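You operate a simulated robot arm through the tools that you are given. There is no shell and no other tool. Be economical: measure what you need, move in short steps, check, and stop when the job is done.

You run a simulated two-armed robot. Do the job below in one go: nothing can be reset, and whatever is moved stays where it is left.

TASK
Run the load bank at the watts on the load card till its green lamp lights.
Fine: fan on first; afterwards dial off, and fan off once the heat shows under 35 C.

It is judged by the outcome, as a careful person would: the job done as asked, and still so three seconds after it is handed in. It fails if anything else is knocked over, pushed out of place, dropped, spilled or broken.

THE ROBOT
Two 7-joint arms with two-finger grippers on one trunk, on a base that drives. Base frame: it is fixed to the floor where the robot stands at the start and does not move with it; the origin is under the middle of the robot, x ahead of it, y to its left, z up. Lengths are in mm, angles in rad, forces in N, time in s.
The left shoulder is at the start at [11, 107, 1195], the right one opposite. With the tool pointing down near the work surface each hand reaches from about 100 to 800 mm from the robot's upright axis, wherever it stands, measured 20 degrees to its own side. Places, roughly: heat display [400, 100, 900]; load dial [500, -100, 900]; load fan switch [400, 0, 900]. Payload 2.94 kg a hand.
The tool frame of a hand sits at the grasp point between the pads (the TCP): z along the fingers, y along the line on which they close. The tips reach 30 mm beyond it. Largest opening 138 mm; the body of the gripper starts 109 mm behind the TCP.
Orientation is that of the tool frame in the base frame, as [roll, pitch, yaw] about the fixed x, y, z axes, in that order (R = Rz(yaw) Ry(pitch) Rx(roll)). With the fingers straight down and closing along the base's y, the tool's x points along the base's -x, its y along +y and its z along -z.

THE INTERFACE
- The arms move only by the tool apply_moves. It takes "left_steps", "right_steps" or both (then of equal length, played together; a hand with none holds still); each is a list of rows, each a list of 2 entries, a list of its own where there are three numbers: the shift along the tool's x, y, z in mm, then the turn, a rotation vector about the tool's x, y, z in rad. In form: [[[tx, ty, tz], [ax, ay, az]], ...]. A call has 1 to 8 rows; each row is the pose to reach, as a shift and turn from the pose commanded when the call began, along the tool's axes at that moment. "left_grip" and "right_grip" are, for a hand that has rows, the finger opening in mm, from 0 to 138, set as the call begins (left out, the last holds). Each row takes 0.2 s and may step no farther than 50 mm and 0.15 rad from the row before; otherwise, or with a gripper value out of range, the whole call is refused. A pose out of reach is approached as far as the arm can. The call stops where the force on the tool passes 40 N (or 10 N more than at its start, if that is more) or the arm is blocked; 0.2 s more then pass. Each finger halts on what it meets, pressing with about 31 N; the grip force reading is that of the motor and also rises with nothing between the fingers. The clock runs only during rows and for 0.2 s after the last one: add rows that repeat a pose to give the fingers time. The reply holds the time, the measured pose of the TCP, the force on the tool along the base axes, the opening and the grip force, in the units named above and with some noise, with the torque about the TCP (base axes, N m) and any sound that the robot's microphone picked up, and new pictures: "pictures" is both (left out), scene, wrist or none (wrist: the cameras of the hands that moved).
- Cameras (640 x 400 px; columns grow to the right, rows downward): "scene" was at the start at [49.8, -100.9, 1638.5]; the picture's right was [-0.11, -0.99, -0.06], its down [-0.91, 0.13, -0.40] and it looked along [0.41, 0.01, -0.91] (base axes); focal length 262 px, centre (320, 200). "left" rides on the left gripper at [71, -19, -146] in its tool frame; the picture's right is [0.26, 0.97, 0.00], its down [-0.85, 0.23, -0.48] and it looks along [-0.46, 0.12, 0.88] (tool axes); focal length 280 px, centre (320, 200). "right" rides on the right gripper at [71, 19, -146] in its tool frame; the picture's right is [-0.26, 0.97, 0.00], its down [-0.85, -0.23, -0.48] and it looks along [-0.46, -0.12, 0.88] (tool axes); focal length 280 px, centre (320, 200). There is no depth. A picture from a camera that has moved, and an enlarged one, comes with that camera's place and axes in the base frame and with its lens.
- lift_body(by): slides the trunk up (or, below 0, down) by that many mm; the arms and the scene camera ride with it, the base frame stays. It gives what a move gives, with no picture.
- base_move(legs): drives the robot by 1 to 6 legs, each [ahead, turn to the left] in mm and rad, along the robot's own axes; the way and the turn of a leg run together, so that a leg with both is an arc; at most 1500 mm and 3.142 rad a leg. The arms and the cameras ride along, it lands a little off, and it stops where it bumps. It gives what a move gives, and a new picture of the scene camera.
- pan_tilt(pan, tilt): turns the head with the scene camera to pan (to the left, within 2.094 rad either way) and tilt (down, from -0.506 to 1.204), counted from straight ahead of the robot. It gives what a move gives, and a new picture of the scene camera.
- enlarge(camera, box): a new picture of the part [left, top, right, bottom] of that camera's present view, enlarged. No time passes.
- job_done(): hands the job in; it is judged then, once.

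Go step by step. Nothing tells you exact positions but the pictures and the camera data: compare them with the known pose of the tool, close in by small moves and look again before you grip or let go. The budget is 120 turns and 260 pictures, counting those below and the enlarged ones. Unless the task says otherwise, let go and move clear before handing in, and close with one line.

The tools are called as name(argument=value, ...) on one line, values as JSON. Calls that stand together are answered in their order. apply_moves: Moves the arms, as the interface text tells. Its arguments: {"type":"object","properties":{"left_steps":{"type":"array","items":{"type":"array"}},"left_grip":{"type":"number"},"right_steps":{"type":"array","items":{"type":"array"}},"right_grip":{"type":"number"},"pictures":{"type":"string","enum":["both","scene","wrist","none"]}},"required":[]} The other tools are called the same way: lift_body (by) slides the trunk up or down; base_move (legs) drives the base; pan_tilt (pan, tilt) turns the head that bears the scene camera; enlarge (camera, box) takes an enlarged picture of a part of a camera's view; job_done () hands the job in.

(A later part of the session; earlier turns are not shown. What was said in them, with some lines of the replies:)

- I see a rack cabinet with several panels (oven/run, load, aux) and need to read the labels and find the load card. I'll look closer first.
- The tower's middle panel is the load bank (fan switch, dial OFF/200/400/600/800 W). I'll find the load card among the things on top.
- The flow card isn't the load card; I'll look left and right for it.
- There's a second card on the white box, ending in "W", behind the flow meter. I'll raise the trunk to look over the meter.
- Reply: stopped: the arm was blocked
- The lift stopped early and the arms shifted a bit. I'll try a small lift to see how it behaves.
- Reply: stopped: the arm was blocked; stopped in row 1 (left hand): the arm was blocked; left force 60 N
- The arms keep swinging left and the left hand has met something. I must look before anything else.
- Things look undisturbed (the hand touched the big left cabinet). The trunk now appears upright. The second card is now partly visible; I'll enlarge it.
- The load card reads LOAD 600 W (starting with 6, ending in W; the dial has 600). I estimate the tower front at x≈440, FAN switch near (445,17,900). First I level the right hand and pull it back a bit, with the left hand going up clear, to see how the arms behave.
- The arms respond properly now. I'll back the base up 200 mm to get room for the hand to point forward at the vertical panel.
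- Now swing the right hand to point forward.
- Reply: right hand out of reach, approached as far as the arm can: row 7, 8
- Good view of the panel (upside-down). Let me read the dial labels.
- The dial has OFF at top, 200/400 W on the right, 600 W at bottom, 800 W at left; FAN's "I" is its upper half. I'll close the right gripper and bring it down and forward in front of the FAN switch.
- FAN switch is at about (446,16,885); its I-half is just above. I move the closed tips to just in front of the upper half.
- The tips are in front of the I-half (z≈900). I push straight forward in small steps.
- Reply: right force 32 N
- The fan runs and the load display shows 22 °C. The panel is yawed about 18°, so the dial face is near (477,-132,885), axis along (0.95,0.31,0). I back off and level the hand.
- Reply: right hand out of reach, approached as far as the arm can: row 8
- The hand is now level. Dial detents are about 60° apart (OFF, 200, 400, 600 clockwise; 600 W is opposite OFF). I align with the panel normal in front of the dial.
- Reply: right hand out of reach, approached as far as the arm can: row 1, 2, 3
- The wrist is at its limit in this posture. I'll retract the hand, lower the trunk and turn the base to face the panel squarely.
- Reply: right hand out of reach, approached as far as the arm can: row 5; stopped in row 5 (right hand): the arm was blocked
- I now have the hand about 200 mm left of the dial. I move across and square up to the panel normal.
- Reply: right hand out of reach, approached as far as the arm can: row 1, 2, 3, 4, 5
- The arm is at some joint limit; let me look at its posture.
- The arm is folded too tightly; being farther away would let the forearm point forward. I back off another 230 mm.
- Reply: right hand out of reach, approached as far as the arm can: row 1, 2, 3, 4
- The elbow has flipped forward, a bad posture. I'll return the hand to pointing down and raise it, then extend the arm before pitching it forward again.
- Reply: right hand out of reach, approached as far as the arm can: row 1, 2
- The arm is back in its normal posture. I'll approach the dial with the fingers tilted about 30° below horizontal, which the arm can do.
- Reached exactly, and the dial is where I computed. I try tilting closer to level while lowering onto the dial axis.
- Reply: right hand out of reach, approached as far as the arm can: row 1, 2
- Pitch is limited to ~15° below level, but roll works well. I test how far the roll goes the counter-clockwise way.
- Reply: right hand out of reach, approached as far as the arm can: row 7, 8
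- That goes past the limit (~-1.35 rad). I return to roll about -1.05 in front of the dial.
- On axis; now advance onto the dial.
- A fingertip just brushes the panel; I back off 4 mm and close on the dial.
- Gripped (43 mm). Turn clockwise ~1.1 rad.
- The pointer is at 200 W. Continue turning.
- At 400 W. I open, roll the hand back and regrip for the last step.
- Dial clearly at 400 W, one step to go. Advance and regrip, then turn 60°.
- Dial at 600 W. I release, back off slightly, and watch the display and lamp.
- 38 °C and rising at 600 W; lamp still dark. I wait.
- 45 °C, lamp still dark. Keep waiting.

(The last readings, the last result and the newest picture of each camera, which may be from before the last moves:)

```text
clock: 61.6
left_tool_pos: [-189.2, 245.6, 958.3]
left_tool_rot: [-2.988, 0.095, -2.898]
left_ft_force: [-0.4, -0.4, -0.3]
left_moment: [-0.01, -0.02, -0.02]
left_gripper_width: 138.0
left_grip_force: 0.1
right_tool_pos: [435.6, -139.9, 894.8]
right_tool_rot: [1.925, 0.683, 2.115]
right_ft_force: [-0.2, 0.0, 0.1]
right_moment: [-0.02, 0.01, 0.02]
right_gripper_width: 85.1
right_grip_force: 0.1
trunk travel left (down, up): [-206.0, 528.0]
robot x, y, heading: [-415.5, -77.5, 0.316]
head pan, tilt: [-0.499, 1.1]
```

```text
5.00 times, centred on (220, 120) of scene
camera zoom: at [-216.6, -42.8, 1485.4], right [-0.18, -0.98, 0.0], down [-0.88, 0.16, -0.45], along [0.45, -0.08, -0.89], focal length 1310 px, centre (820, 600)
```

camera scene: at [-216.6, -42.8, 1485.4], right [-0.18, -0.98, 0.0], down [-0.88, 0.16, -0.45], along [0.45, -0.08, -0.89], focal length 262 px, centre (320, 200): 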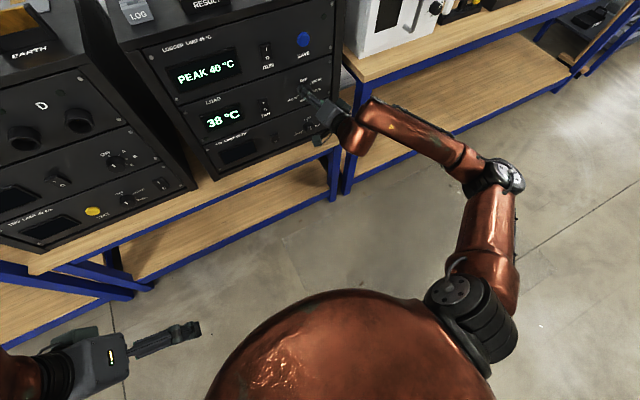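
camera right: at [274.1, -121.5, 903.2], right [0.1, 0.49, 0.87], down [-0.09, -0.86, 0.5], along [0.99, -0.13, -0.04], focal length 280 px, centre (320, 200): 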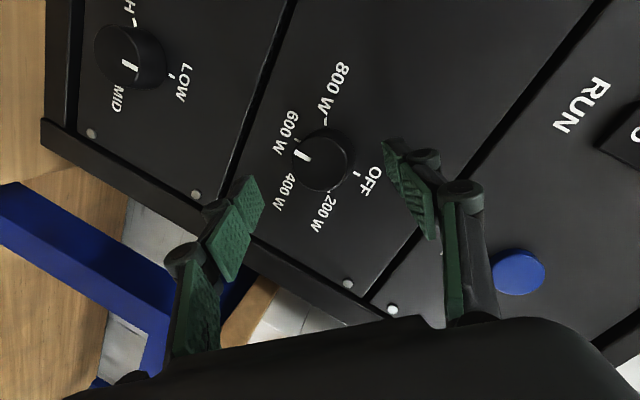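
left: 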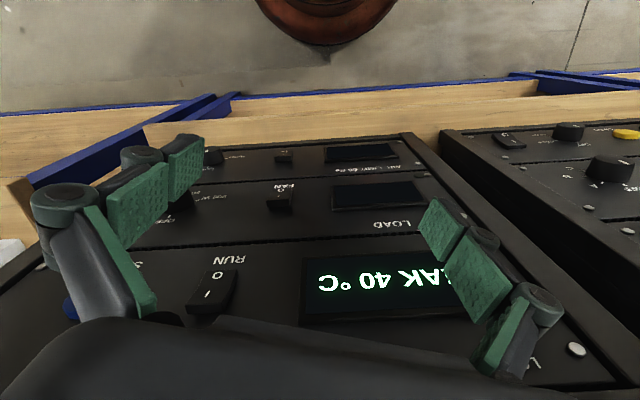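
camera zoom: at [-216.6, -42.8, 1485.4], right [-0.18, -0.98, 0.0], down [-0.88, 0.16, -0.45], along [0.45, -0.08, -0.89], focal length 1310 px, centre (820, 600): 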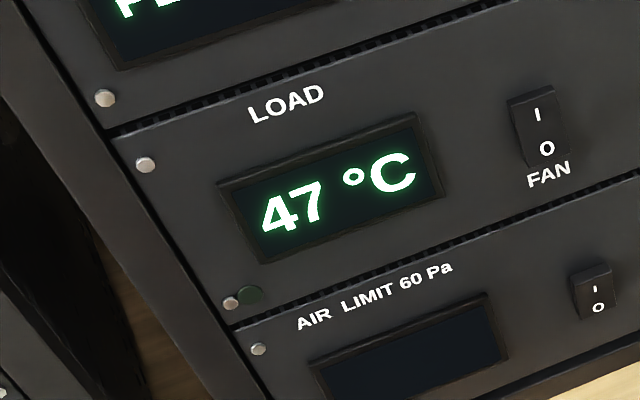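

apply_moves(right_steps=[[[0, 0, 0], [0, 0, 0]], [[0, 0, 0], [0, 0, 0]], [[0, 0, 0], [0, 0, 0]], [[0, 0, 0], [0, 0, 0]], [[0, 0, 0], [0, 0, 0]], [[0, 0, 0], [0, 0, 0]], [[0, 0, 0], [0, 0, 0]], [[0, 0, 0], [0, 0, 0]]], pictures="none")

apply_moves(right_steps=[[[0, 0, 0], [0, 0, 0]], [[0, 0, 0], [0, 0, 0]], [[0, 0, 0], [0, 0, 0]], [[0, 0, 0], [0, 0, 0]], [[0, 0, 0], [0, 0, 0]], [[0, 0, 0], [0, 0, 0]], [[0, 0, 0], [0, 0, 0]], [[0, 0, 0], [0, 0, 0]]], pictures="none")

enlarge(camera="scene", box=[160, 80, 280, 160])

```text
clock: 63.5
left_tool_pos: [-188.6, 245.3, 959.0]
left_tool_rot: [-2.99, 0.094, -2.899]
left_ft_force: [-0.3, 0.5, -0.4]
left_moment: [-0.05, 0.0, 0.04]
left_gripper_width: 138.2
left_grip_force: 0.1
right_tool_pos: [435.5, -139.4, 895.9]
right_tool_rot: [1.927, 0.684, 2.111]
right_ft_force: [0.0, 0.6, 0.4]
right_moment: [0.0, -0.01, 0.01]
right_gripper_width: 84.9
right_grip_force: 0.0
trunk travel left (down, up): [-206.0, 528.0]
robot x, y, heading: [-420.0, -75.8, 0.32]
head pan, tilt: [-0.499, 1.1]
```

```text
clock: 65.2
left_tool_pos: [-188.7, 243.8, 959.2]
left_tool_rot: [-2.99, 0.093, -2.899]
left_ft_force: [0.5, 1.2, 0.1]
left_moment: [0.03, -0.03, -0.01]
left_gripper_width: 138.1
left_grip_force: 0.0
right_tool_pos: [435.9, -139.9, 895.7]
right_tool_rot: [1.926, 0.686, 2.112]
right_ft_force: [0.2, 0.6, 0.9]
right_moment: [0.04, 0.01, -0.04]
right_gripper_width: 84.9
right_grip_force: 0.0
trunk travel left (down, up): [-206.0, 528.0]
robot x, y, heading: [-415.5, -77.2, 0.323]
head pan, tilt: [-0.499, 1.1]
```

```text
5.00 times, centred on (220, 120) of scene
camera zoom: at [-216.6, -42.8, 1485.4], right [-0.18, -0.98, 0.0], down [-0.88, 0.16, -0.45], along [0.45, -0.08, -0.89], focal length 1310 px, centre (820, 600)
```

zoom: 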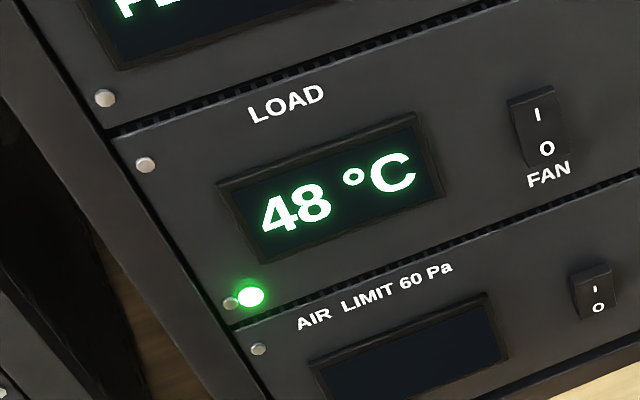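

The green lamp is lit. Now regrip and turn the dial back counter-clockwise.

apply_moves(right_steps=[[[0, 0, 19], [0, 0, 0]], [[0, 0, 19], [0, 0, 0]], [[0, 0, 19], [0, 0, 0]], [[0, 0, 19], [0, 0, 0]], [[0, 0, 19], [0, 0, 0]], [[0, 0, 19], [0, 0, 0]]], right_grip=25, pictures="none")

apply_moves(right_steps=[[[0, 0, 0], [0, 0, -0.14]], [[0, 0, 0], [0, 0, -0.28]], [[0, 0, 0], [0, 0, -0.42]], [[0, 0, 0], [0, 0, -0.56]], [[0, 0, 0], [0, 0, -0.7]], [[0, 0, 0], [0, 0, -0.84]], [[0, 0, 0], [0, 0, -0.98]], [[0, 0, 0], [0, 0, -1.1]]], pictures="none")

apply_moves(right_steps=[[[0, 0, 0], [0, 0, -0.14]], [[0, 0, 0], [0, 0, -0.28]], [[0, 0, 0], [0, 0, -0.42]], [[0, 0, 0], [0, 0, -0.56]], [[0, 0, 0], [0, 0, -0.7]], [[0, 0, 0], [0, 0, -0.84]], [[0, 0, 0], [0, 0, -0.95]]], pictures="wrist")

```text
clock: 66.7
left_tool_pos: [-189.9, 245.5, 959.6]
left_tool_rot: [-2.99, 0.094, -2.899]
left_ft_force: [0.0, 0.5, 0.2]
left_moment: [-0.01, 0.01, 0.01]
left_gripper_width: 138.1
left_grip_force: 0.0
right_tool_pos: [453.6, -132.1, 890.1]
right_tool_rot: [1.922, 0.684, 2.113]
right_ft_force: [-0.8, 2.5, 4.4]
right_moment: [0.17, -0.38, 0.38]
right_gripper_width: 41.9
right_grip_force: 44.8
trunk travel left (down, up): [-206.0, 528.0]
robot x, y, heading: [-414.2, -77.7, 0.319]
head pan, tilt: [-0.499, 1.1]
```

```text
clock: 68.5
left_tool_pos: [-190.0, 244.9, 958.7]
left_tool_rot: [-2.989, 0.094, -2.898]
left_ft_force: [0.8, 0.2, 0.1]
left_moment: [-0.03, 0.01, -0.02]
left_gripper_width: 138.0
left_grip_force: 0.0
right_tool_pos: [452.8, -132.6, 889.7]
right_tool_rot: [-2.421, 1.204, -2.073]
right_ft_force: [-3.7, 4.7, 7.8]
right_moment: [-0.04, 0.3, -0.71]
right_gripper_width: 40.8
right_grip_force: 45.1
trunk travel left (down, up): [-206.0, 528.0]
robot x, y, heading: [-417.0, -79.7, 0.319]
head pan, tilt: [-0.499, 1.1]
```

```text
clock: 70.0
left_tool_pos: [-189.6, 245.4, 960.0]
left_tool_rot: [-2.992, 0.095, -2.898]
left_ft_force: [-0.8, 0.0, -0.4]
left_moment: [0.02, -0.02, 0.0]
left_gripper_width: 138.0
left_grip_force: 0.0
right_tool_pos: [451.0, -134.8, 890.2]
right_tool_rot: [-1.863, 0.357, -1.366]
right_ft_force: [-9.1, -1.4, 7.8]
right_moment: [-0.05, 0.2, -1.07]
right_gripper_width: 42.1
right_grip_force: 45.1
trunk travel left (down, up): [-206.0, 528.0]
robot x, y, heading: [-420.2, -77.8, 0.326]
head pan, tilt: [-0.499, 1.1]
camera right: at [325.2, -235.9, 887.3], right [-0.39, 0.5, -0.77], down [-0.52, 0.58, 0.63], along [0.76, 0.65, 0.04], focal length 280 px, centre (320, 200)
```

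right: 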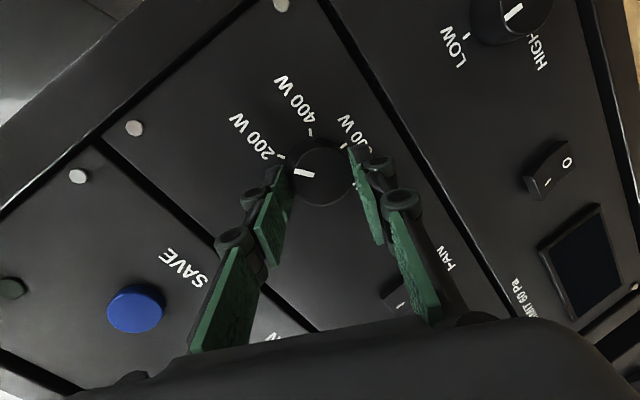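

Now about at 200 W. Regrip once more to reach OFF.

apply_moves(right_steps=[[[0, 0, -2], [0, 0, 0]], [[0, 0, -4], [0, 0, 0]], [[0, 0, -12], [0, 0, 0]], [[0, 0, -20], [0, 0, 0.14]], [[0, 0, -20], [0, 0, 0.28]], [[0, 0, -20], [0, 0, 0.42]], [[0, 0, -20], [0, 0, 0.56]], [[0, 0, -20], [0, 0, 0.7]]], right_grip=85, pictures="none")

apply_moves(right_steps=[[[0, 0, 0], [0, 0, 0.14]], [[0, 0, 0], [0, 0, 0.28]], [[0, 0, 0], [0, 0, 0.42]]], pictures="wrist")

```text
clock: 71.8
left_tool_pos: [-189.0, 244.6, 959.5]
left_tool_rot: [-2.989, 0.095, -2.898]
left_ft_force: [-0.8, 0.7, -0.2]
left_moment: [0.0, -0.01, -0.02]
left_gripper_width: 137.9
left_grip_force: 0.1
right_tool_pos: [434.0, -139.6, 894.3]
right_tool_rot: [-2.105, 1.013, -1.723]
right_ft_force: [-0.1, 0.7, 0.0]
right_moment: [-0.03, 0.01, 0.01]
right_gripper_width: 85.2
right_grip_force: 0.1
trunk travel left (down, up): [-206.0, 528.0]
robot x, y, heading: [-416.9, -74.0, 0.321]
head pan, tilt: [-0.499, 1.1]
```

```text
clock: 72.7
left_tool_pos: [-189.7, 245.7, 958.8]
left_tool_rot: [-2.989, 0.094, -2.899]
left_ft_force: [0.5, 0.0, 0.1]
left_moment: [-0.01, 0.0, -0.03]
left_gripper_width: 138.3
left_grip_force: 0.0
right_tool_pos: [434.2, -140.4, 893.4]
right_tool_rot: [-2.889, 1.288, -2.565]
right_ft_force: [-0.8, 0.3, 0.3]
right_moment: [0.02, -0.02, -0.01]
right_gripper_width: 85.0
right_grip_force: 0.1
trunk travel left (down, up): [-206.0, 528.0]
robot x, y, heading: [-413.7, -79.0, 0.32]
head pan, tilt: [-0.499, 1.1]
camera right: at [278.3, -174.3, 864.1], right [-0.25, 0.95, 0.18], down [-0.16, -0.23, 0.96], along [0.95, 0.21, 0.21], focal length 280 px, centre (320, 200)
```

right: 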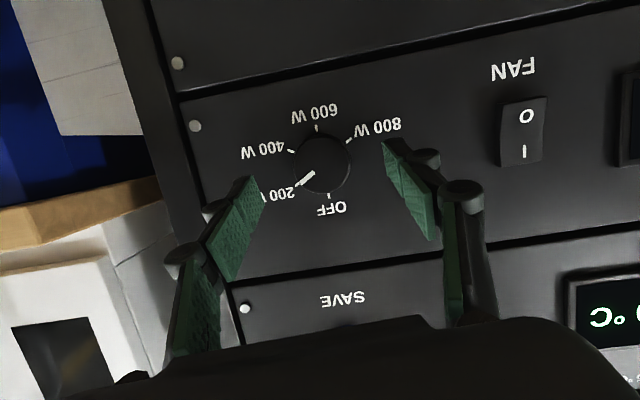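

At 200 W. Grip and turn 60° more to OFF.

apply_moves(right_steps=[[[0, 0, 19], [0, 0, 0]], [[0, 0, 19], [0, 0, 0]], [[0, 0, 19], [0, 0, 0]], [[0, 0, 19], [0, 0, 0]], [[0, 0, 19], [0, 0, 0]], [[0, 0, 19], [0, 0, 0]]], right_grip=25, pictures="none")

apply_moves(right_steps=[[[0, 0, 0], [0, 0, -0.14]], [[0, 0, 0], [0, 0, -0.28]], [[0, 0, 0], [0, 0, -0.42]], [[0, 0, 0], [0, 0, -0.56]], [[0, 0, 0], [0, 0, -0.7]], [[0, 0, 0], [0, 0, -0.84]], [[0, 0, 0], [0, 0, -0.98]], [[0, 0, 0], [0, 0, -1.1]]], pictures="none")

apply_moves(right_steps=[[[0, 0, -2], [0, 0, 0]], [[0, 0, -4], [0, 0, 0]], [[0, 0, -12], [0, 0, 0]], [[0, 0, -25], [0, 0, 0]], [[0, 0, -40], [0, 0, 0.14]], [[0, 0, -50], [0, 0, 0.28]]], right_grip=85, pictures="wrist")

enlarge(camera="scene", box=[120, 20, 360, 180])

```text
clock: 74.0
left_tool_pos: [-189.0, 246.9, 959.0]
left_tool_rot: [-2.988, 0.094, -2.898]
left_ft_force: [-0.6, 1.2, 0.3]
left_moment: [-0.03, -0.01, 0.0]
left_gripper_width: 138.1
left_grip_force: 0.0
right_tool_pos: [451.2, -132.4, 889.5]
right_tool_rot: [-2.881, 1.287, -2.557]
right_ft_force: [-3.6, 1.8, 0.8]
right_moment: [0.0, -0.08, 0.1]
right_gripper_width: 40.5
right_grip_force: 44.9
trunk travel left (down, up): [-206.0, 528.0]
robot x, y, heading: [-416.1, -79.7, 0.318]
head pan, tilt: [-0.499, 1.1]
```

```text
clock: 75.8
left_tool_pos: [-189.6, 244.4, 960.0]
left_tool_rot: [-2.99, 0.095, -2.899]
left_ft_force: [0.0, 0.6, 0.8]
left_moment: [-0.01, 0.05, 0.0]
left_gripper_width: 137.9
left_grip_force: 0.1
right_tool_pos: [451.0, -134.7, 891.2]
right_tool_rot: [-1.864, 0.381, -1.37]
right_ft_force: [-9.7, -3.0, 1.8]
right_moment: [0.7, 0.33, -0.52]
right_gripper_width: 42.2
right_grip_force: 44.8
trunk travel left (down, up): [-206.0, 528.0]
robot x, y, heading: [-411.1, -78.0, 0.322]
head pan, tilt: [-0.499, 1.1]
```

```text
clock: 77.2
left_tool_pos: [-189.1, 244.7, 959.9]
left_tool_rot: [-2.989, 0.095, -2.899]
left_ft_force: [-0.1, -0.3, 0.7]
left_moment: [-0.03, 0.0, 0.04]
left_gripper_width: 138.1
left_grip_force: 0.1
right_tool_pos: [406.1, -147.6, 903.7]
right_tool_rot: [-1.918, 0.649, -1.472]
right_ft_force: [0.3, 0.2, 0.2]
right_moment: [0.01, -0.03, -0.01]
right_gripper_width: 85.1
right_grip_force: 0.1
trunk travel left (down, up): [-206.0, 528.0]
robot x, y, heading: [-417.4, -79.7, 0.323]
head pan, tilt: [-0.499, 1.1]
camera right: at [270.6, -236.6, 885.5], right [-0.4, 0.72, -0.57], down [-0.41, 0.41, 0.81], along [0.82, 0.56, 0.13], focal length 280 px, centre (320, 200)
```

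right: 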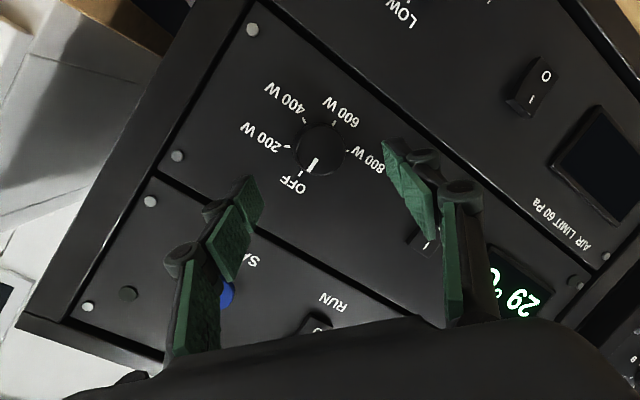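

```text
2.50 times, centred on (240, 100) of scene
camera zoom: at [-216.8, -42.7, 1485.4], right [-0.18, -0.98, 0.0], down [-0.88, 0.16, -0.45], along [0.45, -0.08, -0.89], focal length 655 px, centre (520, 450)
```

zoom: 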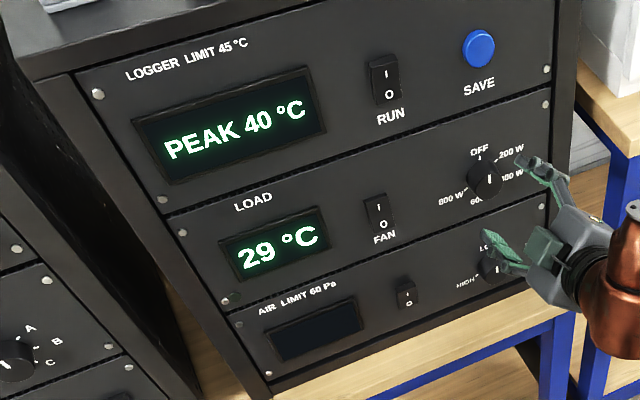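

Dial is OFF and heat is 29 °C (<35). Next: switch the fan off. I roll the hand back level and close the gripper.

apply_moves(right_steps=[[[0, 0, -8], [0, 0, 0.14]], [[0, 0, -15], [0, 0, 0.28]], [[0, 0, -15], [0, 0, 0.42]], [[0, 0, -15], [0, 0, 0.56]], [[0, 0, -15], [0, 0, 0.7]], [[0, 0, -15], [0, 0, 0.84]], [[0, 0, -15], [0, 0, 0.97]], [[0, 0, -15], [0, 0, 0.97]]], right_grip=0, pictures="wrist")

```text
clock: 79.0
left_tool_pos: [-189.0, 244.6, 959.5]
left_tool_rot: [-2.989, 0.095, -2.898]
left_ft_force: [0.0, 0.2, 0.0]
left_moment: [-0.05, 0.01, 0.03]
left_gripper_width: 137.8
left_grip_force: 0.0
right_tool_pos: [392.8, -153.0, 905.8]
right_tool_rot: [2.873, 1.286, -3.108]
right_ft_force: [-0.9, 0.3, 0.0]
right_moment: [0.01, 0.03, 0.01]
right_gripper_width: 0.2
right_grip_force: 28.4
trunk travel left (down, up): [-206.0, 528.0]
robot x, y, heading: [-414.8, -76.5, 0.321]
head pan, tilt: [-0.499, 1.1]
camera right: at [233.6, -177.6, 879.5], right [-0.2, 0.92, 0.32], down [-0.13, -0.35, 0.93], along [0.97, 0.15, 0.19], focal length 280 px, centre (320, 200)
```

right: 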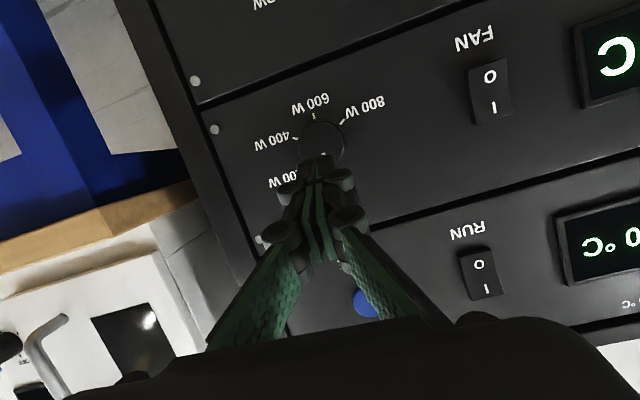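

apply_moves(right_steps=[[[7, 36, 4], [0, 0, 0]], [[14, 72, 12], [0, 0, 0]], [[21, 108, 22], [0, 0, 0]], [[28, 144, 34], [0, 0, 0]], [[28, 144, 34], [0, 0, 0]]], pictures="wrist")

enlarge(camera="right", box=[220, 40, 420, 200])

```text
clock: 80.2
left_tool_pos: [-189.4, 243.8, 959.4]
left_tool_rot: [-2.992, 0.093, -2.898]
left_ft_force: [0.0, -1.7, -0.4]
left_moment: [0.09, 0.01, -0.01]
left_gripper_width: 138.3
left_grip_force: 0.0
right_tool_pos: [366.2, -15.0, 878.2]
right_tool_rot: [2.747, 1.232, 3.109]
right_ft_force: [0.5, -2.1, -0.5]
right_moment: [0.01, 0.03, 0.08]
right_gripper_width: 0.0
right_grip_force: 28.2
right hand out of reach, approached as far as the arm can: row 3, 4, 5
trunk travel left (down, up): [-206.0, 528.0]
robot x, y, heading: [-421.3, -77.8, 0.323]
head pan, tilt: [-0.499, 1.1]
camera right: at [207.9, -47.8, 857.8], right [-0.23, 0.9, 0.37], down [-0.06, -0.39, 0.92], along [0.97, 0.19, 0.15], focal length 280 px, centre (320, 200)
```

right: 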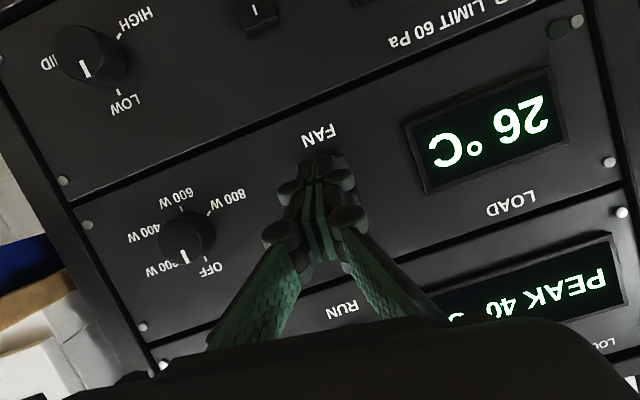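

```text
2.50 times, centred on (320, 120) of right
camera zoom: at [207.9, -47.8, 857.8], right [-0.23, 0.9, 0.37], down [-0.06, -0.39, 0.92], along [0.97, 0.19, 0.15], focal length 701 px, centre (320, 400)
```

zoom: 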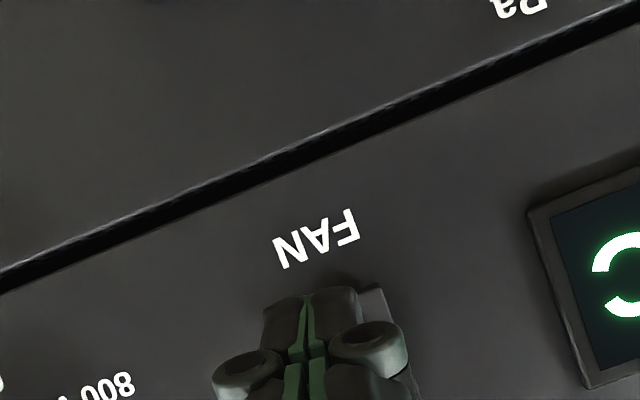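

26 °C, and the tips are in front of the lower (O) half. I push forward along the panel normal in small steps.

apply_moves(right_steps=[[[-2, 2, 15], [0, 0.05, 0]], [[-7, 3.6, 30], [0, 0.1, 0]], [[-10, 3.4, 39], [0, 0.1, 0]], [[-11.5, 3.3, 44], [0, 0.1, 0]], [[-13, 3.1, 49], [0, 0.1, 0]], [[-14.7, 3, 54], [0, 0.1, 0]], [[-16.3, 2.9, 59], [0, 0.1, 0]]], pictures="both")

enlarge(camera="scene", box=[120, 20, 360, 180])

```text
clock: 81.7
left_tool_pos: [-189.9, 244.4, 960.8]
left_tool_rot: [-2.992, 0.095, -2.899]
left_ft_force: [0.3, 0.9, -0.3]
left_moment: [0.0, -0.02, -0.01]
left_gripper_width: 137.9
left_grip_force: 0.0
right_tool_pos: [413.9, 8.2, 874.7]
right_tool_rot: [2.838, 1.133, -3.075]
right_ft_force: [-18.8, -7.4, 6.7]
right_moment: [0.14, -0.17, -0.05]
right_gripper_width: 6.2
right_grip_force: 28.2
trunk travel left (down, up): [-206.0, 528.0]
robot x, y, heading: [-418.2, -78.0, 0.314]
head pan, tilt: [-0.499, 1.1]
stopped in row 7 (right hand): the force on the tool passed its limit at 48 N (the readings are from after the stop); the commanded pose is now the measured one
camera scene: at [-220.1, -44.4, 1486.0], right [-0.18, -0.98, 0.0], down [-0.88, 0.16, -0.46], along [0.45, -0.08, -0.89], focal length 262 px, centre (320, 200)
camera right: at [254.3, -28.0, 872.0], right [-0.21, 0.91, 0.36], down [0.04, -0.36, 0.93], along [0.98, 0.21, 0.04], focal length 280 px, centre (320, 200)
```

scene: 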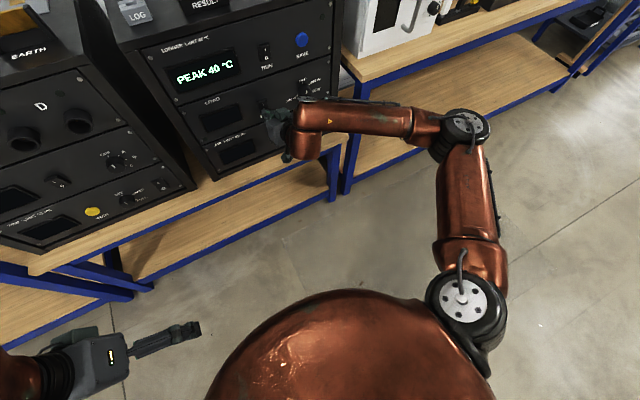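
right: 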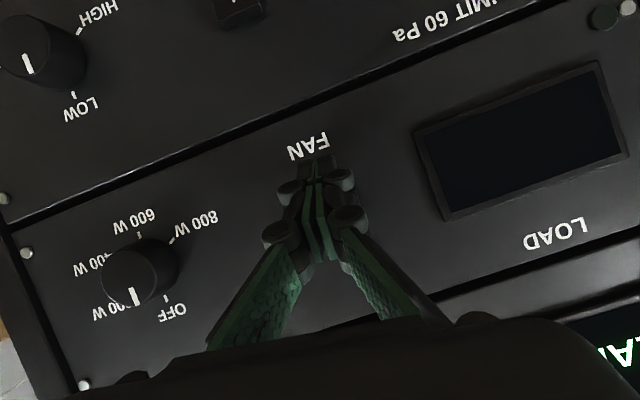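

```text
2.50 times, centred on (240, 100) of scene
camera zoom: at [-220.1, -44.4, 1486.0], right [-0.18, -0.98, 0.0], down [-0.88, 0.16, -0.46], along [0.45, -0.08, -0.89], focal length 655 px, centre (520, 450)
```

zoom: 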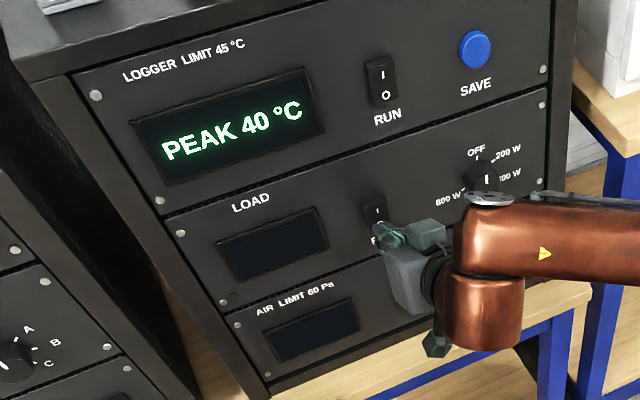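

The fan is off (display dark). I back the hand straight out and check everything.

apply_moves(right_steps=[[[10, 0, -30], [0, 0, 0]], [[20, 0, -60], [0, 0, 0]], [[20, 0, -100], [0, 0, 0]], [[20, 0, -140], [0, 0, 0]], [[20, 0, -140], [0, 0, 0]]], pictures="wrist")

pan_tilt(pan=-0.2, tilt=0.7)

enlarge(camera="scene", box=[180, 180, 460, 360])

```text
clock: 82.9
left_tool_pos: [-188.3, 244.6, 958.9]
left_tool_rot: [-2.991, 0.093, -2.901]
left_ft_force: [0.1, -0.5, 0.4]
left_moment: [0.0, -0.03, 0.02]
left_gripper_width: 137.9
left_grip_force: 0.0
right_tool_pos: [289.2, -41.1, 912.1]
right_tool_rot: [2.84, 1.131, -3.071]
right_ft_force: [-0.4, 0.2, -1.1]
right_moment: [0.01, 0.0, 0.0]
right_gripper_width: 0.0
right_grip_force: 28.6
trunk travel left (down, up): [-206.0, 528.0]
robot x, y, heading: [-418.5, -76.7, 0.319]
head pan, tilt: [-0.499, 1.1]
camera right: at [130.5, -76.5, 909.6], right [-0.21, 0.91, 0.36], down [0.04, -0.36, 0.93], along [0.98, 0.21, 0.04], focal length 280 px, centre (320, 200)
```

right: 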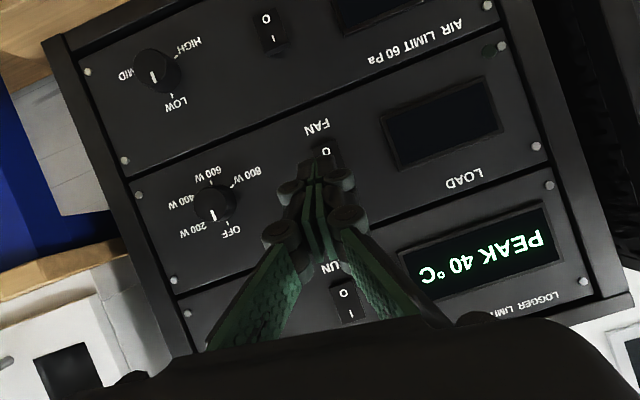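

```text
clock: 83.8
left_tool_pos: [-188.8, 245.8, 959.3]
left_tool_rot: [-2.991, 0.095, -2.9]
left_ft_force: [0.2, 0.0, 0.3]
left_moment: [0.03, 0.02, -0.02]
left_gripper_width: 137.9
left_grip_force: 0.0
right_tool_pos: [290.5, -40.3, 912.3]
right_tool_rot: [2.84, 1.133, -3.07]
right_ft_force: [0.1, 0.7, 0.8]
right_moment: [-0.02, 0.01, 0.01]
right_gripper_width: 0.2
right_grip_force: 28.2
trunk travel left (down, up): [-206.0, 528.0]
robot x, y, heading: [-418.1, -75.2, 0.317]
head pan, tilt: [-0.201, 0.7]
camera scene: at [-194.8, -21.9, 1515.3], right [0.12, -0.99, 0.0], down [-0.64, -0.08, -0.76], along [0.76, 0.09, -0.65], focal length 262 px, centre (320, 200)
```

scene: 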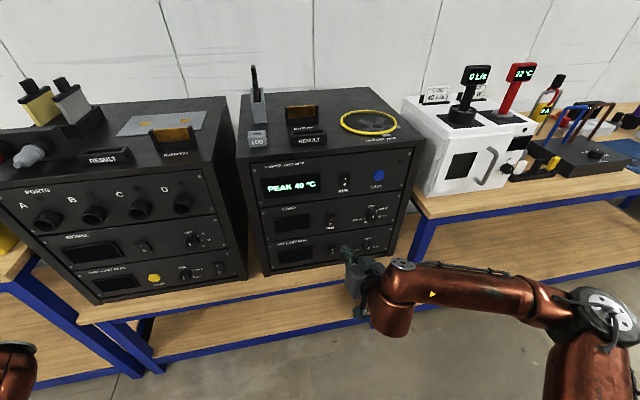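

```text
2.22 times, centred on (320, 270) of scene
camera zoom: at [-194.8, -21.9, 1515.3], right [0.12, -0.99, 0.0], down [-0.64, -0.08, -0.76], along [0.76, 0.09, -0.65], focal length 582 px, centre (320, 44)
```

zoom: 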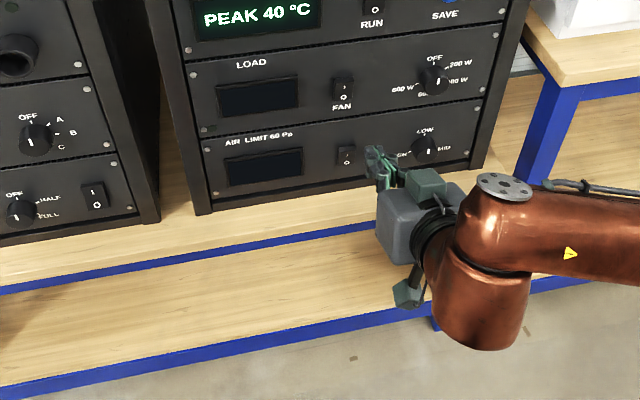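

Everything is in place: dial at OFF, fan off, display dark, hands clear of the bench. I hand the job in.

job_done()

```text
The job is handed in.
```

The load bank ran at 600 W with its fan on first until the green lamp lit at 48 °C. I then turned the dial to OFF, and switched the fan off with the heat showing 26 °C. The flow meter covered part of the load card, so I took 600 W from its visible "6", the "W" and the dial's marked steps. Early on the left hand bumped something near the cabinet to the left of the load bank while the arms swung; nothing in the pictures afterwards looked moved.
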